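You operate a simulated robot arm through the tools that you are given. There is no shell and no other tool. Be economical: measure what you need, move in short steps, check, and stop when the job is done.

Carry out the task below with a simulated robot arm. There is one attempt and no reset: what you move stays moved.

TASK
Open the snack drawer.

It is judged by the outcome, as a careful person would: the job done as asked, and still so three seconds after it is handed in. It fails if anything else is knocked over, pushed out of place, dropped, spilled or broken.

THE ROBOT
A 7-joint arm with a two-finger parallel gripper, fixed in place. Base frame: the origin is at the foot of the arm, x ahead of it, y to its left, z up. Lengths are in mm, angles in rad, forces in N, time in s.
With the tool pointing down near the work surface it reaches from about 200 to 680 mm from the base axis. Its first joint turns from -1.152 to 1.152 rad. Payload 2.4 kg.
Tool frame: the origin (TCP) lies between the finger pads and is the grasp point; the fingertips stand 30 mm ahead of it; z points along the fingers, y is the line along which they close. The gripper opens to 94 mm. The fingers are 28 mm wide and 10 mm thick; the gripper's body (50 by 96 mm) begins 55 mm behind the TCP.
Orientation is told as [roll, pitch, yaw] about the base's x, y, z axes, in that order, counted from this pose: with the fingers straight down and closing along the base's y, the tool's x points along the base's -x, its y along +y and its z along -z.

THE INTERFACE
- The arm moves only by the tool apply_moves. Its argument "rows" is a list of rows, each an object of numbers (a shift or turn left out is 0, a gripper value left out holds the last): "fingers": the closure in counts, from 0 (fully open) to 255 (shut); "x", "y", "z": the shift along the base's x, y, z in mm; "ax", "ay", "az": the turn, a rotation vector about the base's x, y, z in rad. In form: [{"fingers": .., "x": .., "y": .., "z": .., "ax": .., "ay": .., "az": ..}, ...]. A call has 1 to 8 rows; each row is the pose to reach, as a shift and turn from the pose commanded when the call began. A row lasts 0.2 s, in which the tool goes at most 50 mm and 0.15 rad; a call with a longer step from one row to the next is refused whole, and so is a gripper value outside its range. A pose out of reach is approached as far as the arm can. The call stops where the force on the tool passes 40 N (or 10 N more than at its start, if that is more) or the arm is blocked; 0.2 s more then pass. The fingers move at their own pace (about 153 mm/s each) and stop on an object; they squeeze with about 41 N. The grip force told is the motor's: it shows also when the fingers shut on nothing. Time passes only in rows, and 0.2 s behind the last, so rows that repeat a pose let the fingers close. It gives the time, the measured TCP pose, the force on the tool (base axes), the opening and the grip force at its end, in the units of the frame above (readings bear some noise), and new pictures: "show" is both (left out), scene, wrist or none.
- Cameras (640 x 400 px; columns grow to the right, rows downward): "scene" is fixed at [50, 490.2, 1434.6]; the picture's right is [-0.59, -0.81, 0.00], its down [-0.54, 0.39, -0.75] and it looks along [0.60, -0.44, -0.67] (base axes); focal length 361 px, centre (320, 200). "wrist" rides on the gripper at [-37, 0, -58] in the tool frame; the picture's right is [0.00, -1.00, 0.00], its down [0.97, 0.00, -0.24] and it looks along [0.24, 0.00, 0.97] (tool axes); focal length 218 px, centre (320, 200).
- point_at(camera, pixels): there is no depth. For up to 12 entries [column, row, z] of the newest picture of that camera ("zoom" is the newest enlarged one), the place [x, y] in the base frame at which the ray of that pixel passes the height z, good to about 2 mm. No time passes.
- zoom(camera, box): a new picture of the part [left, top, right, bottom] of that camera's present view, enlarged. No time passes.
- job_done(): hands the job in; it is judged then, once.

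Work in short steps. Measure before you move; look again where a grasp or a placing could have gone wrong, and mend it. You have 60 turns and 120 pictures in all, the two below and enlarged ones among them. Open the gripper and draw the arm clear of the work before you hand the job in, unless the task says otherwise; then end with one line.

The tools are called after ">>>" as name(argument=value, ...) on one line, values as JSON. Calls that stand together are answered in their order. apply_moves: Moves the arm, as the interface text tells. Its arguments: {"type":"object","properties":{"rows":{"type":"array","items":{"type":"object","properties":{"fingers":{"type":"number"},"x":{"type":"number"},"y":{"type":"number"},"z":{"type":"number"},"ax":{"type":"number"},"ay":{"type":"number"},"az":{"type":"number"}}}},"show":{"type":"string","enum":["both","scene","wrist","none"]}},"required":["rows"]} The other tools are called the same way: point_at (camera, pixels) gives the place at which the rays of pixels pass given heights; zoom (camera, box) takes an enlarged picture of a part of a camera's view; job_done () hands the job in.

At the start:

```text
time_s: 0.0
ee_pos: [341.8, 214.5, 1064.1]
orientation: [-0.001, 0.0, 0.0]
wrist_force: [1.1, 0.8, -0.4]
finger_gap: 94.0
gripper_force: 0.2
```

scene: 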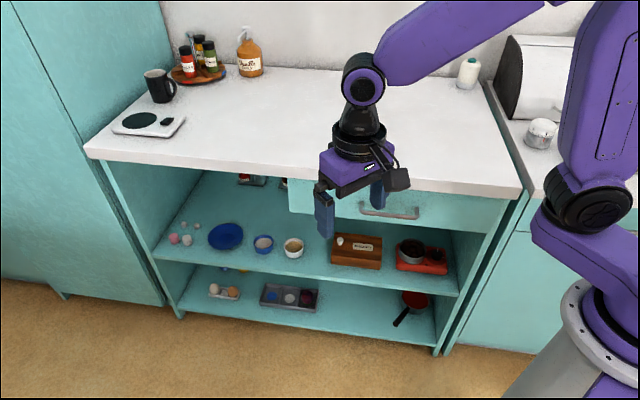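
wrist: 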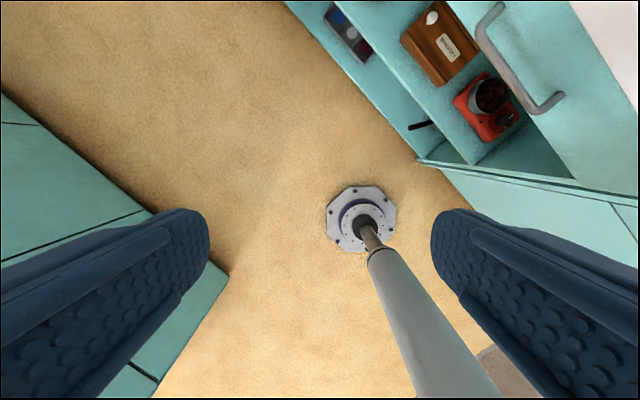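

The scene shows a drawer with a handle near (390,210). I'll zoom to look for labels and geometry.

>>> zoom(camera="scene", box=[270, 150, 530, 312])

>>> zoom(camera="wrist", box=[400, 0, 640, 150])

```text
2.46 times, centred on (400, 231) of scene
```

zoom: 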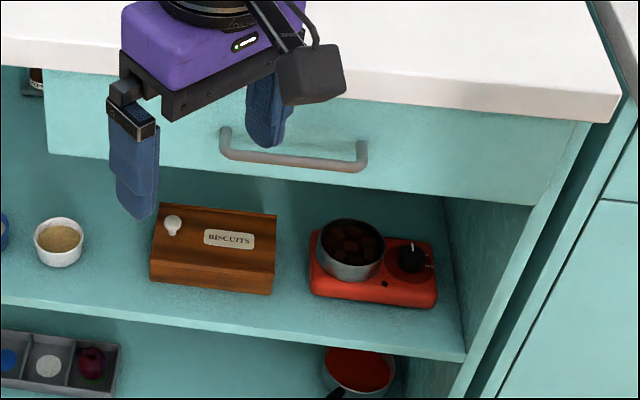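

```text
2.67 times, centred on (520, 75) of wrist
```

zoom: 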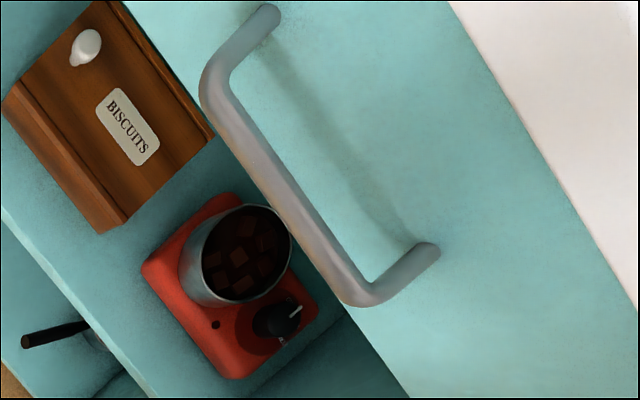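

Measuring the counter edge and handle in both views at several heights, to triangulate.

>>> point_at(camera="scene", pixels=[[90, 148, 755], [515, 192, 755], [361, 212, 650], [361, 212, 600], [361, 212, 700], [417, 217, 650], [417, 217, 600], [417, 217, 700], [361, 204, 650], [418, 208, 650]])

>>> point_at(camera="wrist", pixels=[[480, 33, 650], [480, 33, 600], [480, 33, 700], [538, 109, 650], [538, 109, 600], [538, 109, 700], [501, 5, 650], [562, 94, 650], [570, 2, 755], [638, 100, 755]])

```text
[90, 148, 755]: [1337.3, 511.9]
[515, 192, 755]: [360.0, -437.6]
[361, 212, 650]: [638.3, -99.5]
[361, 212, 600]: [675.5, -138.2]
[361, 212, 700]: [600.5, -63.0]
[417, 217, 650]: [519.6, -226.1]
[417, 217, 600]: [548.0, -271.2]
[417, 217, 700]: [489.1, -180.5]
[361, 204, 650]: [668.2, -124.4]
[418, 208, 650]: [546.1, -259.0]
```

```text
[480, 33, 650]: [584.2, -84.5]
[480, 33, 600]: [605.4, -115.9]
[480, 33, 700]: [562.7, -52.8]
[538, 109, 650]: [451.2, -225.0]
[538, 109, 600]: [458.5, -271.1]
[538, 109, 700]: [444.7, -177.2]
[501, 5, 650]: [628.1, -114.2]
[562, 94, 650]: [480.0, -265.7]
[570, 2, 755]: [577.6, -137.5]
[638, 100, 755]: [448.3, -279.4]
```

The rays meet near z≈800; re-measuring around it.

>>> point_at(camera="scene", pixels=[[361, 211, 790], [361, 211, 800], [361, 211, 810], [417, 217, 790], [417, 217, 800], [417, 217, 810], [361, 203, 800], [418, 208, 800], [90, 148, 900], [515, 192, 900], [290, 178, 880], [505, 202, 880]])

>>> point_at(camera="wrist", pixels=[[480, 31, 790], [480, 31, 800], [480, 31, 810], [538, 109, 790], [538, 109, 800], [538, 109, 810], [501, 5, 800], [562, 94, 800], [570, 2, 880], [638, 100, 880], [570, 2, 900], [638, 100, 900]])

```text
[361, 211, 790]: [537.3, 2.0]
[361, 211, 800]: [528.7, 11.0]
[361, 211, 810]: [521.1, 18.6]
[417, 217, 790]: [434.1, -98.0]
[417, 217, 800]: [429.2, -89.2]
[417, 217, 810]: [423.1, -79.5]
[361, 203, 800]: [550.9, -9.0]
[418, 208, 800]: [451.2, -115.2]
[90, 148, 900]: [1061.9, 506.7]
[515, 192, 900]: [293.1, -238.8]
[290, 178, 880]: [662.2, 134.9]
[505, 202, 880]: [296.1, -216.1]
```

```text
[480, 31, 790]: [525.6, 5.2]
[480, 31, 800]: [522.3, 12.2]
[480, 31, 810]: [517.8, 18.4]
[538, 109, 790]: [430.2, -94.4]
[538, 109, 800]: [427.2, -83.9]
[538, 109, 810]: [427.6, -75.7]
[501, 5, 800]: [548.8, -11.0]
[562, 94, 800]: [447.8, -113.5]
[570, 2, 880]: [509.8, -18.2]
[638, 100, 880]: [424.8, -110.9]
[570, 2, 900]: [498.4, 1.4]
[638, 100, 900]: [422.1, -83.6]
```

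The handle bar runs from about (428,-87) to (524,13) at z≈803, so the drawer opens along (-0.70,0.72). First I yaw by 0.77 so the fingers close across the bar.

>>> apply_moves(rows=[{"az": 0.13, "x": 5, "y": -15, "z": -10, "fingers": 90}, {"az": 0.26, "x": 10, "y": -30, "z": -20}, {"az": 0.39, "x": 15, "y": -45, "z": -30}, {"az": 0.52, "x": 20, "y": -60, "z": -40}, {"az": 0.65, "x": 24, "y": -75, "z": -50}, {"az": 0.77, "x": 28, "y": -90, "z": -60}], show="none")

>>> apply_moves(rows=[{"ax": -0.1, "ay": -0.1}, {"ax": -0.2, "ay": -0.195}, {"ax": -0.3, "ay": -0.29}, {"ax": -0.4, "ay": -0.386}, {"ax": -0.5, "ay": -0.483}, {"ax": -0.6, "ay": -0.58}, {"ax": -0.7, "ay": -0.676}, {"ax": -0.75, "ay": -0.725}])

```text
time_s: 1.4
ee_pos: [370.1, 123.4, 1002.6]
orientation: [0.001, 0.0, 0.771]
wrist_force: [-0.8, 0.2, 0.4]
finger_gap: 60.9
gripper_force: 0.0
```

```text
time_s: 3.2
ee_pos: [369.9, 125.2, 1003.6]
orientation: [-1.045, 0.0, 0.769]
wrist_force: [-0.4, -0.4, 0.0]
finger_gap: 60.9
gripper_force: 0.1
```

scene: 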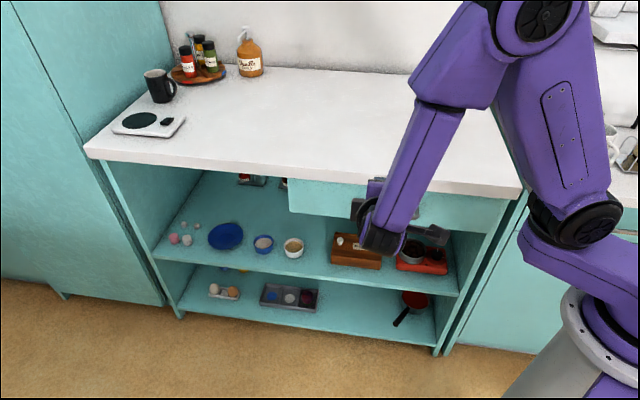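
wrist: 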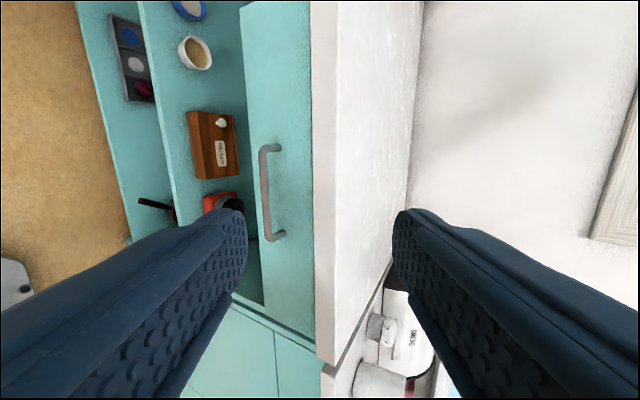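

The handle is at (265,150)–(267,238) in the wrist view, upright, so the yaw is right. I'll check its position.

>>> point_at(camera="wrist", pixels=[[264, 150, 803], [268, 237, 803], [266, 194, 803], [279, 148, 803], [283, 234, 803], [311, 60, 880], [315, 340, 880], [266, 194, 795], [266, 194, 810]])

```text
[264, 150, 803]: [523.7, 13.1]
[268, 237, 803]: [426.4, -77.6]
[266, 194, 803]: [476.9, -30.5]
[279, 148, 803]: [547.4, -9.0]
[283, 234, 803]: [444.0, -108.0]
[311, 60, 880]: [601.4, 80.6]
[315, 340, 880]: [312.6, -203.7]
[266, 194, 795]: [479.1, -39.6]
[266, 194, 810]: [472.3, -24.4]
```

Position confirmed: the bar centre is about (476,-35,802). I go to a pre-grasp 100 mm out while tilting nearly horizontal.

>>> apply_moves(rows=[{"x": 7, "y": -17, "z": -36, "ax": -0.05, "ay": -0.05}, {"x": 15, "y": -35, "z": -73, "ax": -0.1, "ay": -0.1}, {"x": 22, "y": -53, "z": -110, "ax": -0.15, "ay": -0.148}, {"x": 30, "y": -70, "z": -147, "ax": -0.2, "ay": -0.197}, {"x": 37, "y": -88, "z": -184, "ax": -0.255, "ay": -0.247, "fingers": 130}, {"x": 37, "y": -88, "z": -184, "ax": -0.255, "ay": -0.247}])

```text
time_s: 4.6
ee_pos: [406.3, 35.9, 820.1]
orientation: [-1.4, 0.0, 0.77]
wrist_force: [0.5, 0.4, 0.3]
finger_gap: 46.1
gripper_force: 0.0
```

scene: 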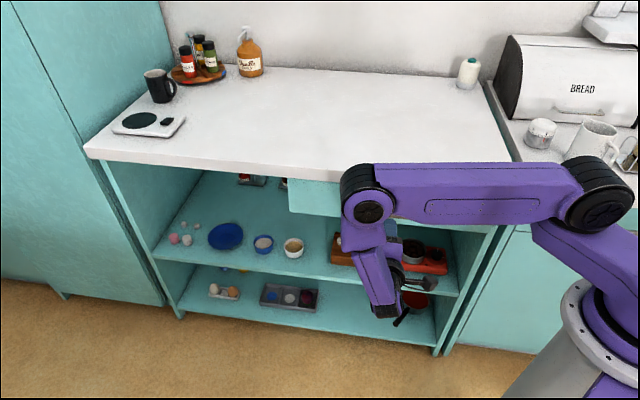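
wrist: 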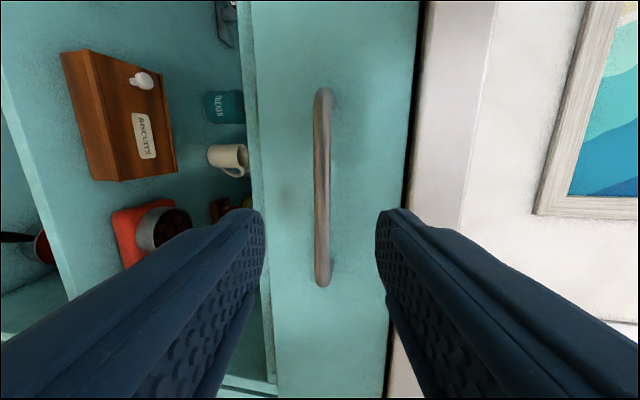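

The bar (col 322) is centred between the fingers. Advancing along the tool axis 88 mm in small steps.

>>> apply_moves(rows=[{"x": 15, "y": -15.5, "z": -4}, {"x": 30, "y": -31, "z": -8}, {"x": 42, "y": -43, "z": -11}, {"x": 54, "y": -55, "z": -13}, {"x": 61, "y": -62, "z": -15}])

```text
time_s: 5.8
ee_pos: [467.5, -26.4, 803.9]
orientation: [-1.397, 0.002, 0.769]
wrist_force: [-0.6, 0.3, -1.3]
finger_gap: 46.3
gripper_force: 0.0
```

scene: 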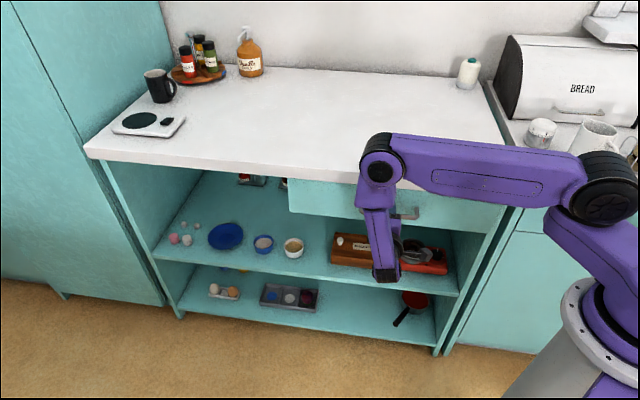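
wrist: 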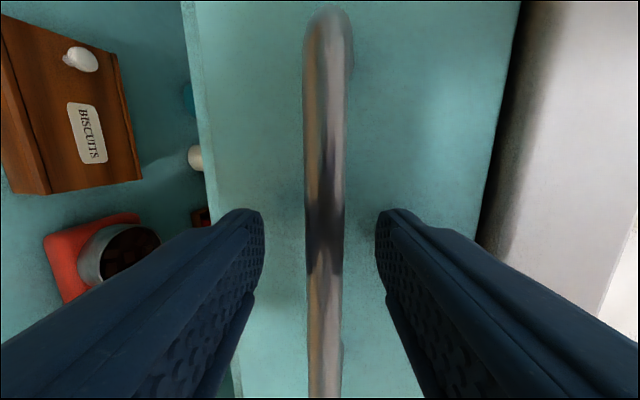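

The bar is centred and passes between the fingers with no contact. Closing.

>>> apply_moves(rows=[{"fingers": 255}, {"fingers": 255}, {"fingers": 255}], show="wrist")

```text
time_s: 6.6
ee_pos: [467.8, -26.7, 805.5]
orientation: [-1.405, 0.0, 0.77]
wrist_force: [-1.2, -1.8, 23.5]
finger_gap: 15.3
gripper_force: 44.5
```

wrist: 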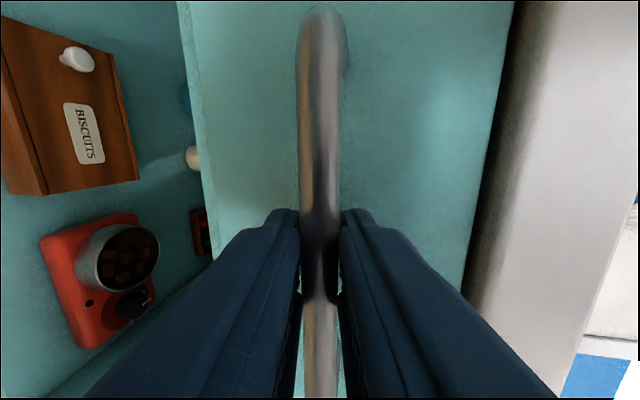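

Grip holds (15.3 mm gap); there's a 23 N upward load, so I raise 2 mm and begin pulling along (-0.70,0.714).

>>> apply_moves(rows=[{"z": 2}, {"x": -5, "y": 5, "z": 2}, {"x": -10, "y": 10, "z": 2}, {"x": -17.5, "y": 17.8, "z": 2}, {"x": -25, "y": 25.5, "z": 2}, {"x": -35, "y": 35.7, "z": 2}])

```text
time_s: 8.0
ee_pos: [431.3, 9.7, 806.0]
orientation: [-1.398, 0.002, 0.767]
wrist_force: [-2.1, -3.6, 8.4]
finger_gap: 12.0
gripper_force: 44.9
```

scene: 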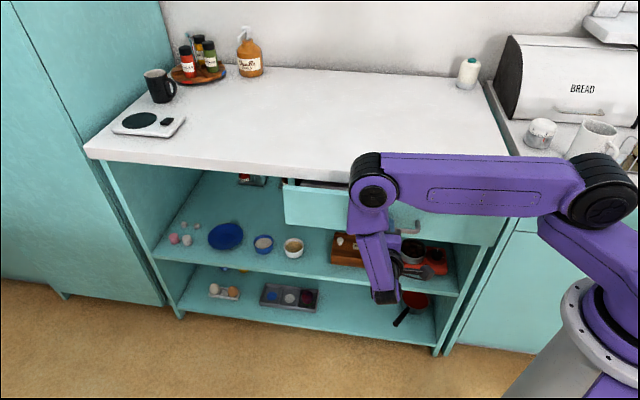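
wrist: 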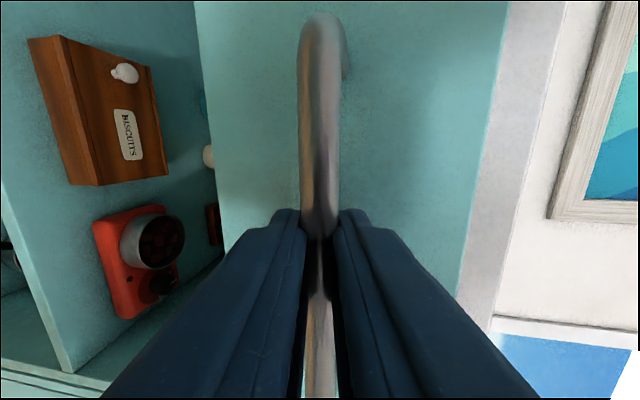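

The drawer is following (open gap visible at 300,182). Continuing.

>>> apply_moves(rows=[{"x": -9, "y": 9.2}, {"x": -18, "y": 18.4}, {"x": -27, "y": 27.5}, {"x": -36, "y": 36.7}, {"x": -45, "y": 45.9}, {"x": -54, "y": 55}, {"x": -63, "y": 64.2}, {"x": -70, "y": 71.4}])

```text
time_s: 9.8
ee_pos: [362.4, 81.0, 806.1]
orientation: [-1.398, 0.001, 0.768]
wrist_force: [-10.5, -11.3, -1.2]
finger_gap: 11.8
gripper_force: 45.5
```

scene: 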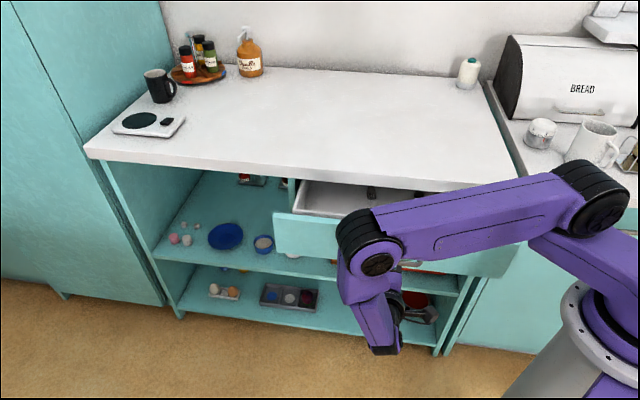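
wrist: 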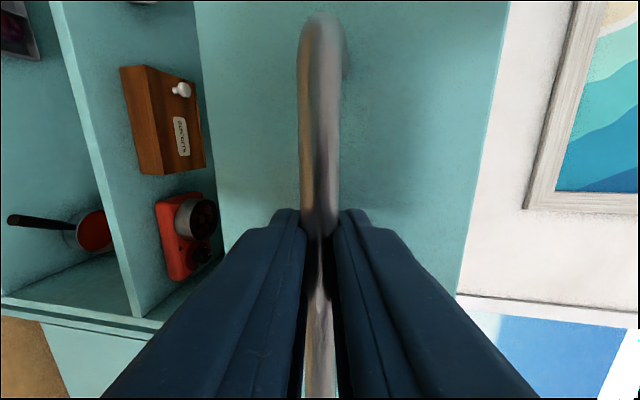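

Opening well; a lateral load of ~15 N along (-,-) suggests the direction is slightly off, so I correct it a little and pull on.

>>> apply_moves(rows=[{"x": -2, "y": -2}, {"x": -11, "y": 6.8}, {"x": -20, "y": 15.5}, {"x": -29, "y": 24.5}, {"x": -38, "y": 33}, {"x": -47, "y": 42}, {"x": -56, "y": 51}])

>>> zoom(camera="scene", box=[240, 150, 560, 350])

```text
time_s: 11.4
ee_pos: [307.6, 133.4, 806.5]
orientation: [-1.398, 0.001, 0.776]
wrist_force: [23.1, 21.8, 10.2]
finger_gap: 11.7
gripper_force: 44.7
```

scene: 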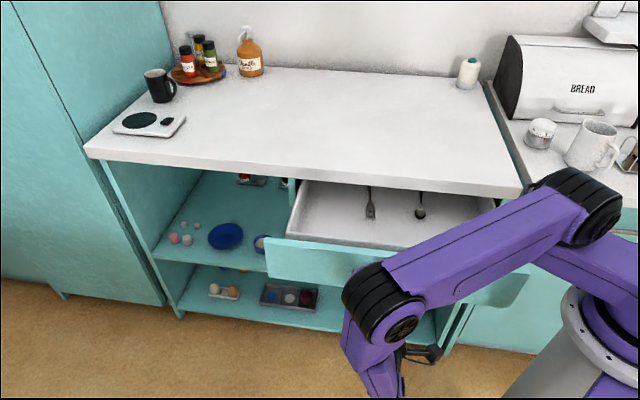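
wrist: 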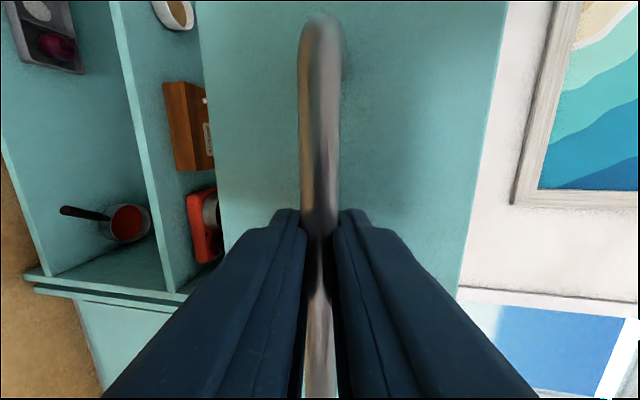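

```text
2.00 times, centred on (400, 250) of scene
```

zoom: 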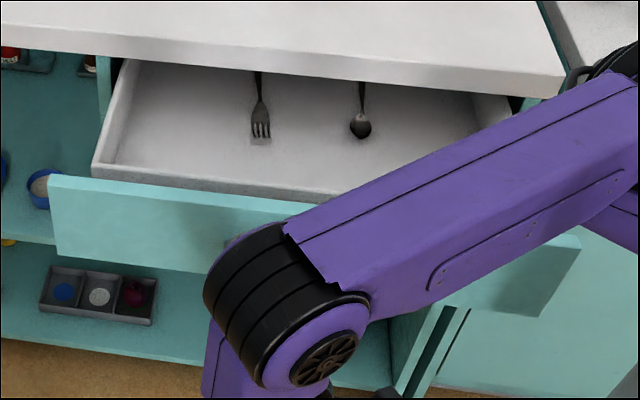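

Slightly overcorrected; the drawer is ~160 mm open. I relieve the lateral load and pull further.

>>> apply_moves(rows=[{"x": 2, "y": 2}, {"x": -4, "y": 8.5}, {"x": -11, "y": 15.5}, {"x": -18, "y": 22.5}, {"x": -25, "y": 29.5}, {"x": -32, "y": 36.5}, {"x": -39, "y": 43.5}])

>>> zoom(camera="scene", box=[240, 150, 560, 350])

```text
time_s: 13.0
ee_pos: [267.5, 174.1, 806.5]
orientation: [-1.4, 0.002, 0.763]
wrist_force: [-9.1, -9.7, 2.3]
finger_gap: 11.7
gripper_force: 45.3
```

scene: 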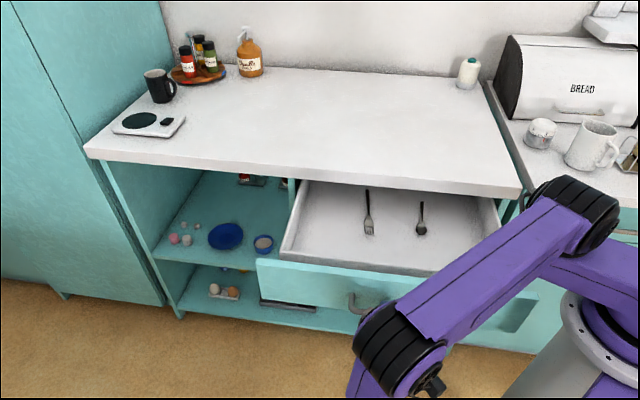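
wrist: 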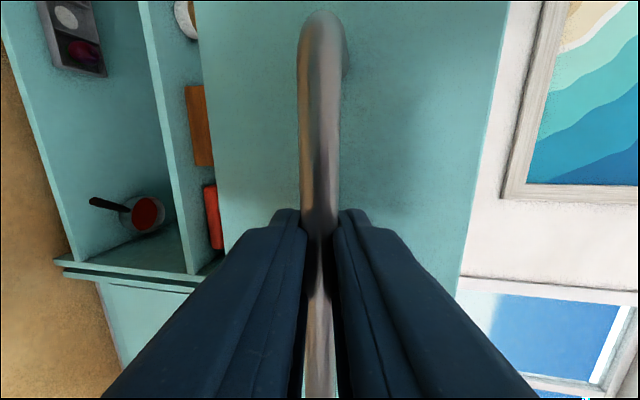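

```text
2.00 times, centred on (400, 250) of scene
```

zoom: 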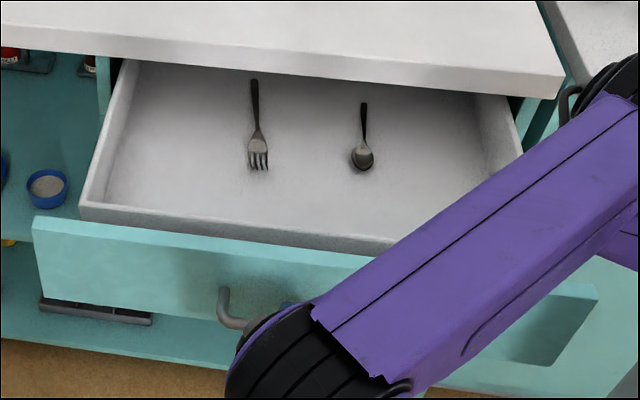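

About 215 mm open, moving freely. One more short pull to find whether there is an end stop.

>>> apply_moves(rows=[{"x": -1, "y": -1}, {"x": -8, "y": 6}, {"x": -15, "y": 13}, {"x": -22, "y": 20}, {"x": -29, "y": 27}, {"x": -36, "y": 34}], show="scene")

```text
time_s: 14.4
ee_pos: [231.6, 210.7, 807.7]
orientation: [-1.398, 0.0, 0.771]
wrist_force: [0.7, 1.1, 7.9]
finger_gap: 11.6
gripper_force: 45.1
```

scene: 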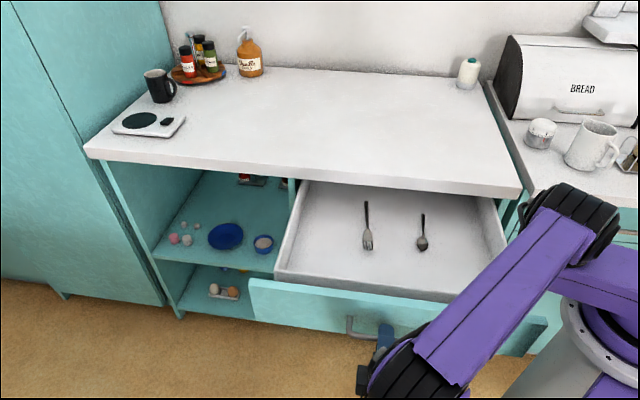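

The drawer is ~265 mm open. Releasing and backing out along the tool axis.

>>> apply_moves(rows=[{"fingers": 130}, {"fingers": 130}, {"fingers": 130}], show="wrist")

>>> apply_moves(rows=[{"x": -7, "y": 7, "z": 2}, {"x": -14, "y": 14, "z": 4}, {"x": -21, "y": 21, "z": 5}, {"x": -28, "y": 28, "z": 7}, {"x": -35, "y": 35, "z": 9}, {"x": -42, "y": 42, "z": 10}])

```text
time_s: 15.2
ee_pos: [231.4, 209.4, 806.7]
orientation: [-1.397, 0.001, 0.768]
wrist_force: [-0.1, -1.0, -0.4]
finger_gap: 46.1
gripper_force: 0.0
```

wrist: 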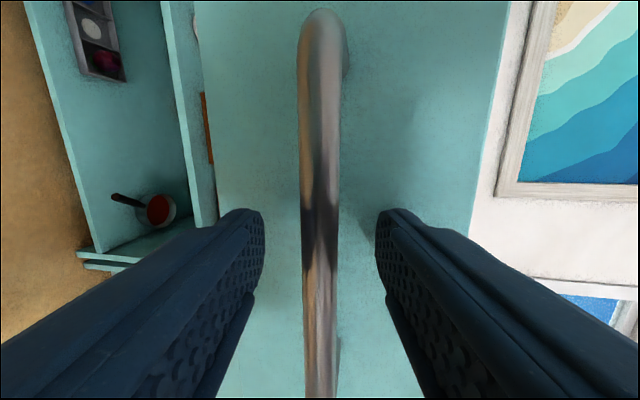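

```text
time_s: 16.6
ee_pos: [190.7, 252.1, 816.1]
orientation: [-1.397, 0.001, 0.768]
wrist_force: [-0.3, -1.0, -0.7]
finger_gap: 46.0
gripper_force: 0.0
```

scene: 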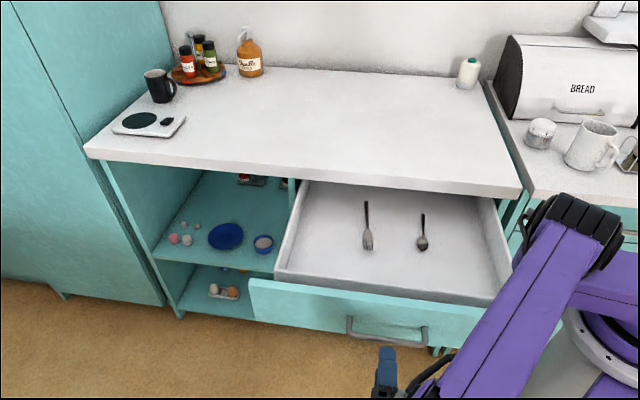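
wrist: 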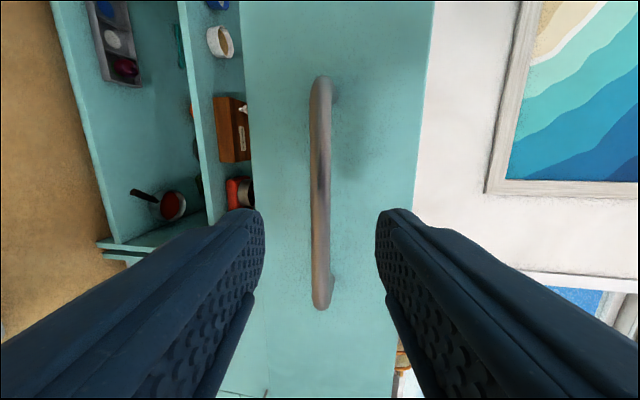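

Clear of the handle, and the drawer stays open. This drawer holds cutlery, so I check the right-hand cabinet, where something like a handle shows at (630,233).

>>> zoom(camera="scene", box=[500, 150, 640, 260])

>>> zoom(camera="scene", box=[150, 150, 350, 310])

```text
3.64 times, centred on (570, 205) of scene
```

zoom: 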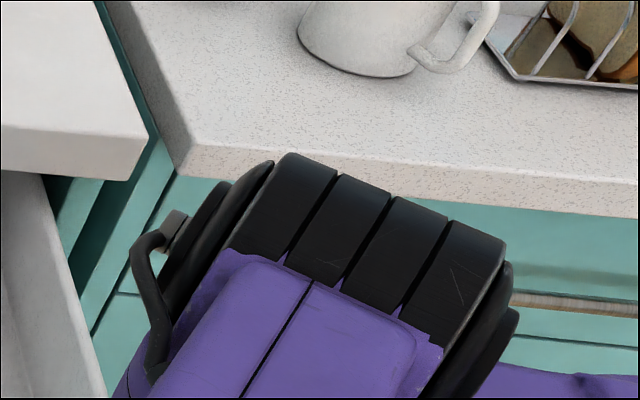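

```text
2.50 times, centred on (250, 230) of scene
```

zoom: 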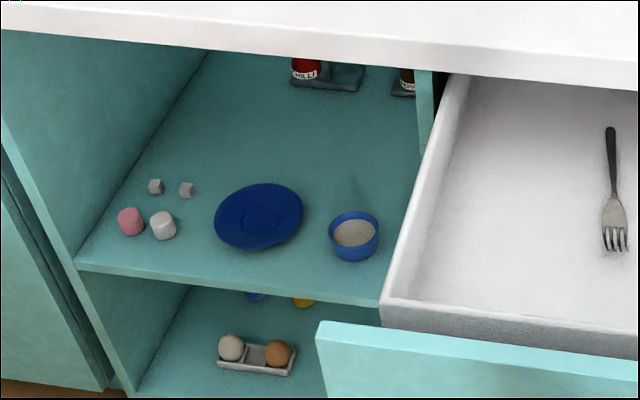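

The workstation has only one drawer; the right-hand units look like background kitchen fronts. I raise the arm clear and confirm.

>>> apply_moves(rows=[{"z": 30}, {"z": 60}, {"z": 90}, {"z": 120}], show="scene")

```text
time_s: 17.6
ee_pos: [190.3, 251.4, 936.4]
orientation: [-1.398, 0.001, 0.768]
wrist_force: [0.0, 0.3, 1.0]
finger_gap: 46.2
gripper_force: 0.1
```

scene: 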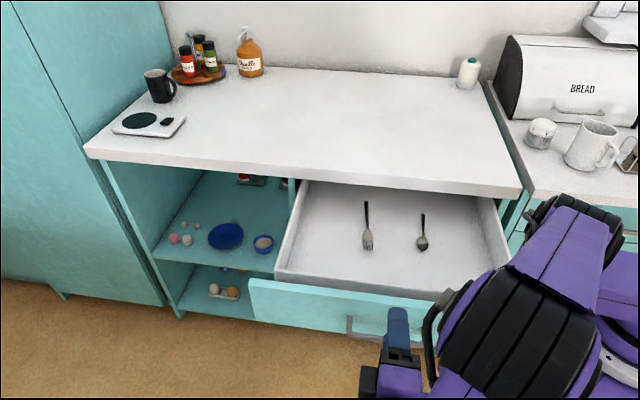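

The drawer is still open, nothing else has moved, and the arm is clear. Handing in.

>>> job_done()

```text
The job is handed in.
```

I pulled the workstation's only drawer about 265 mm open; it has no "snack" label and I saw only a fork and a spoon in it, but it stayed open, nothing else appeared to move, and the arm is clear.
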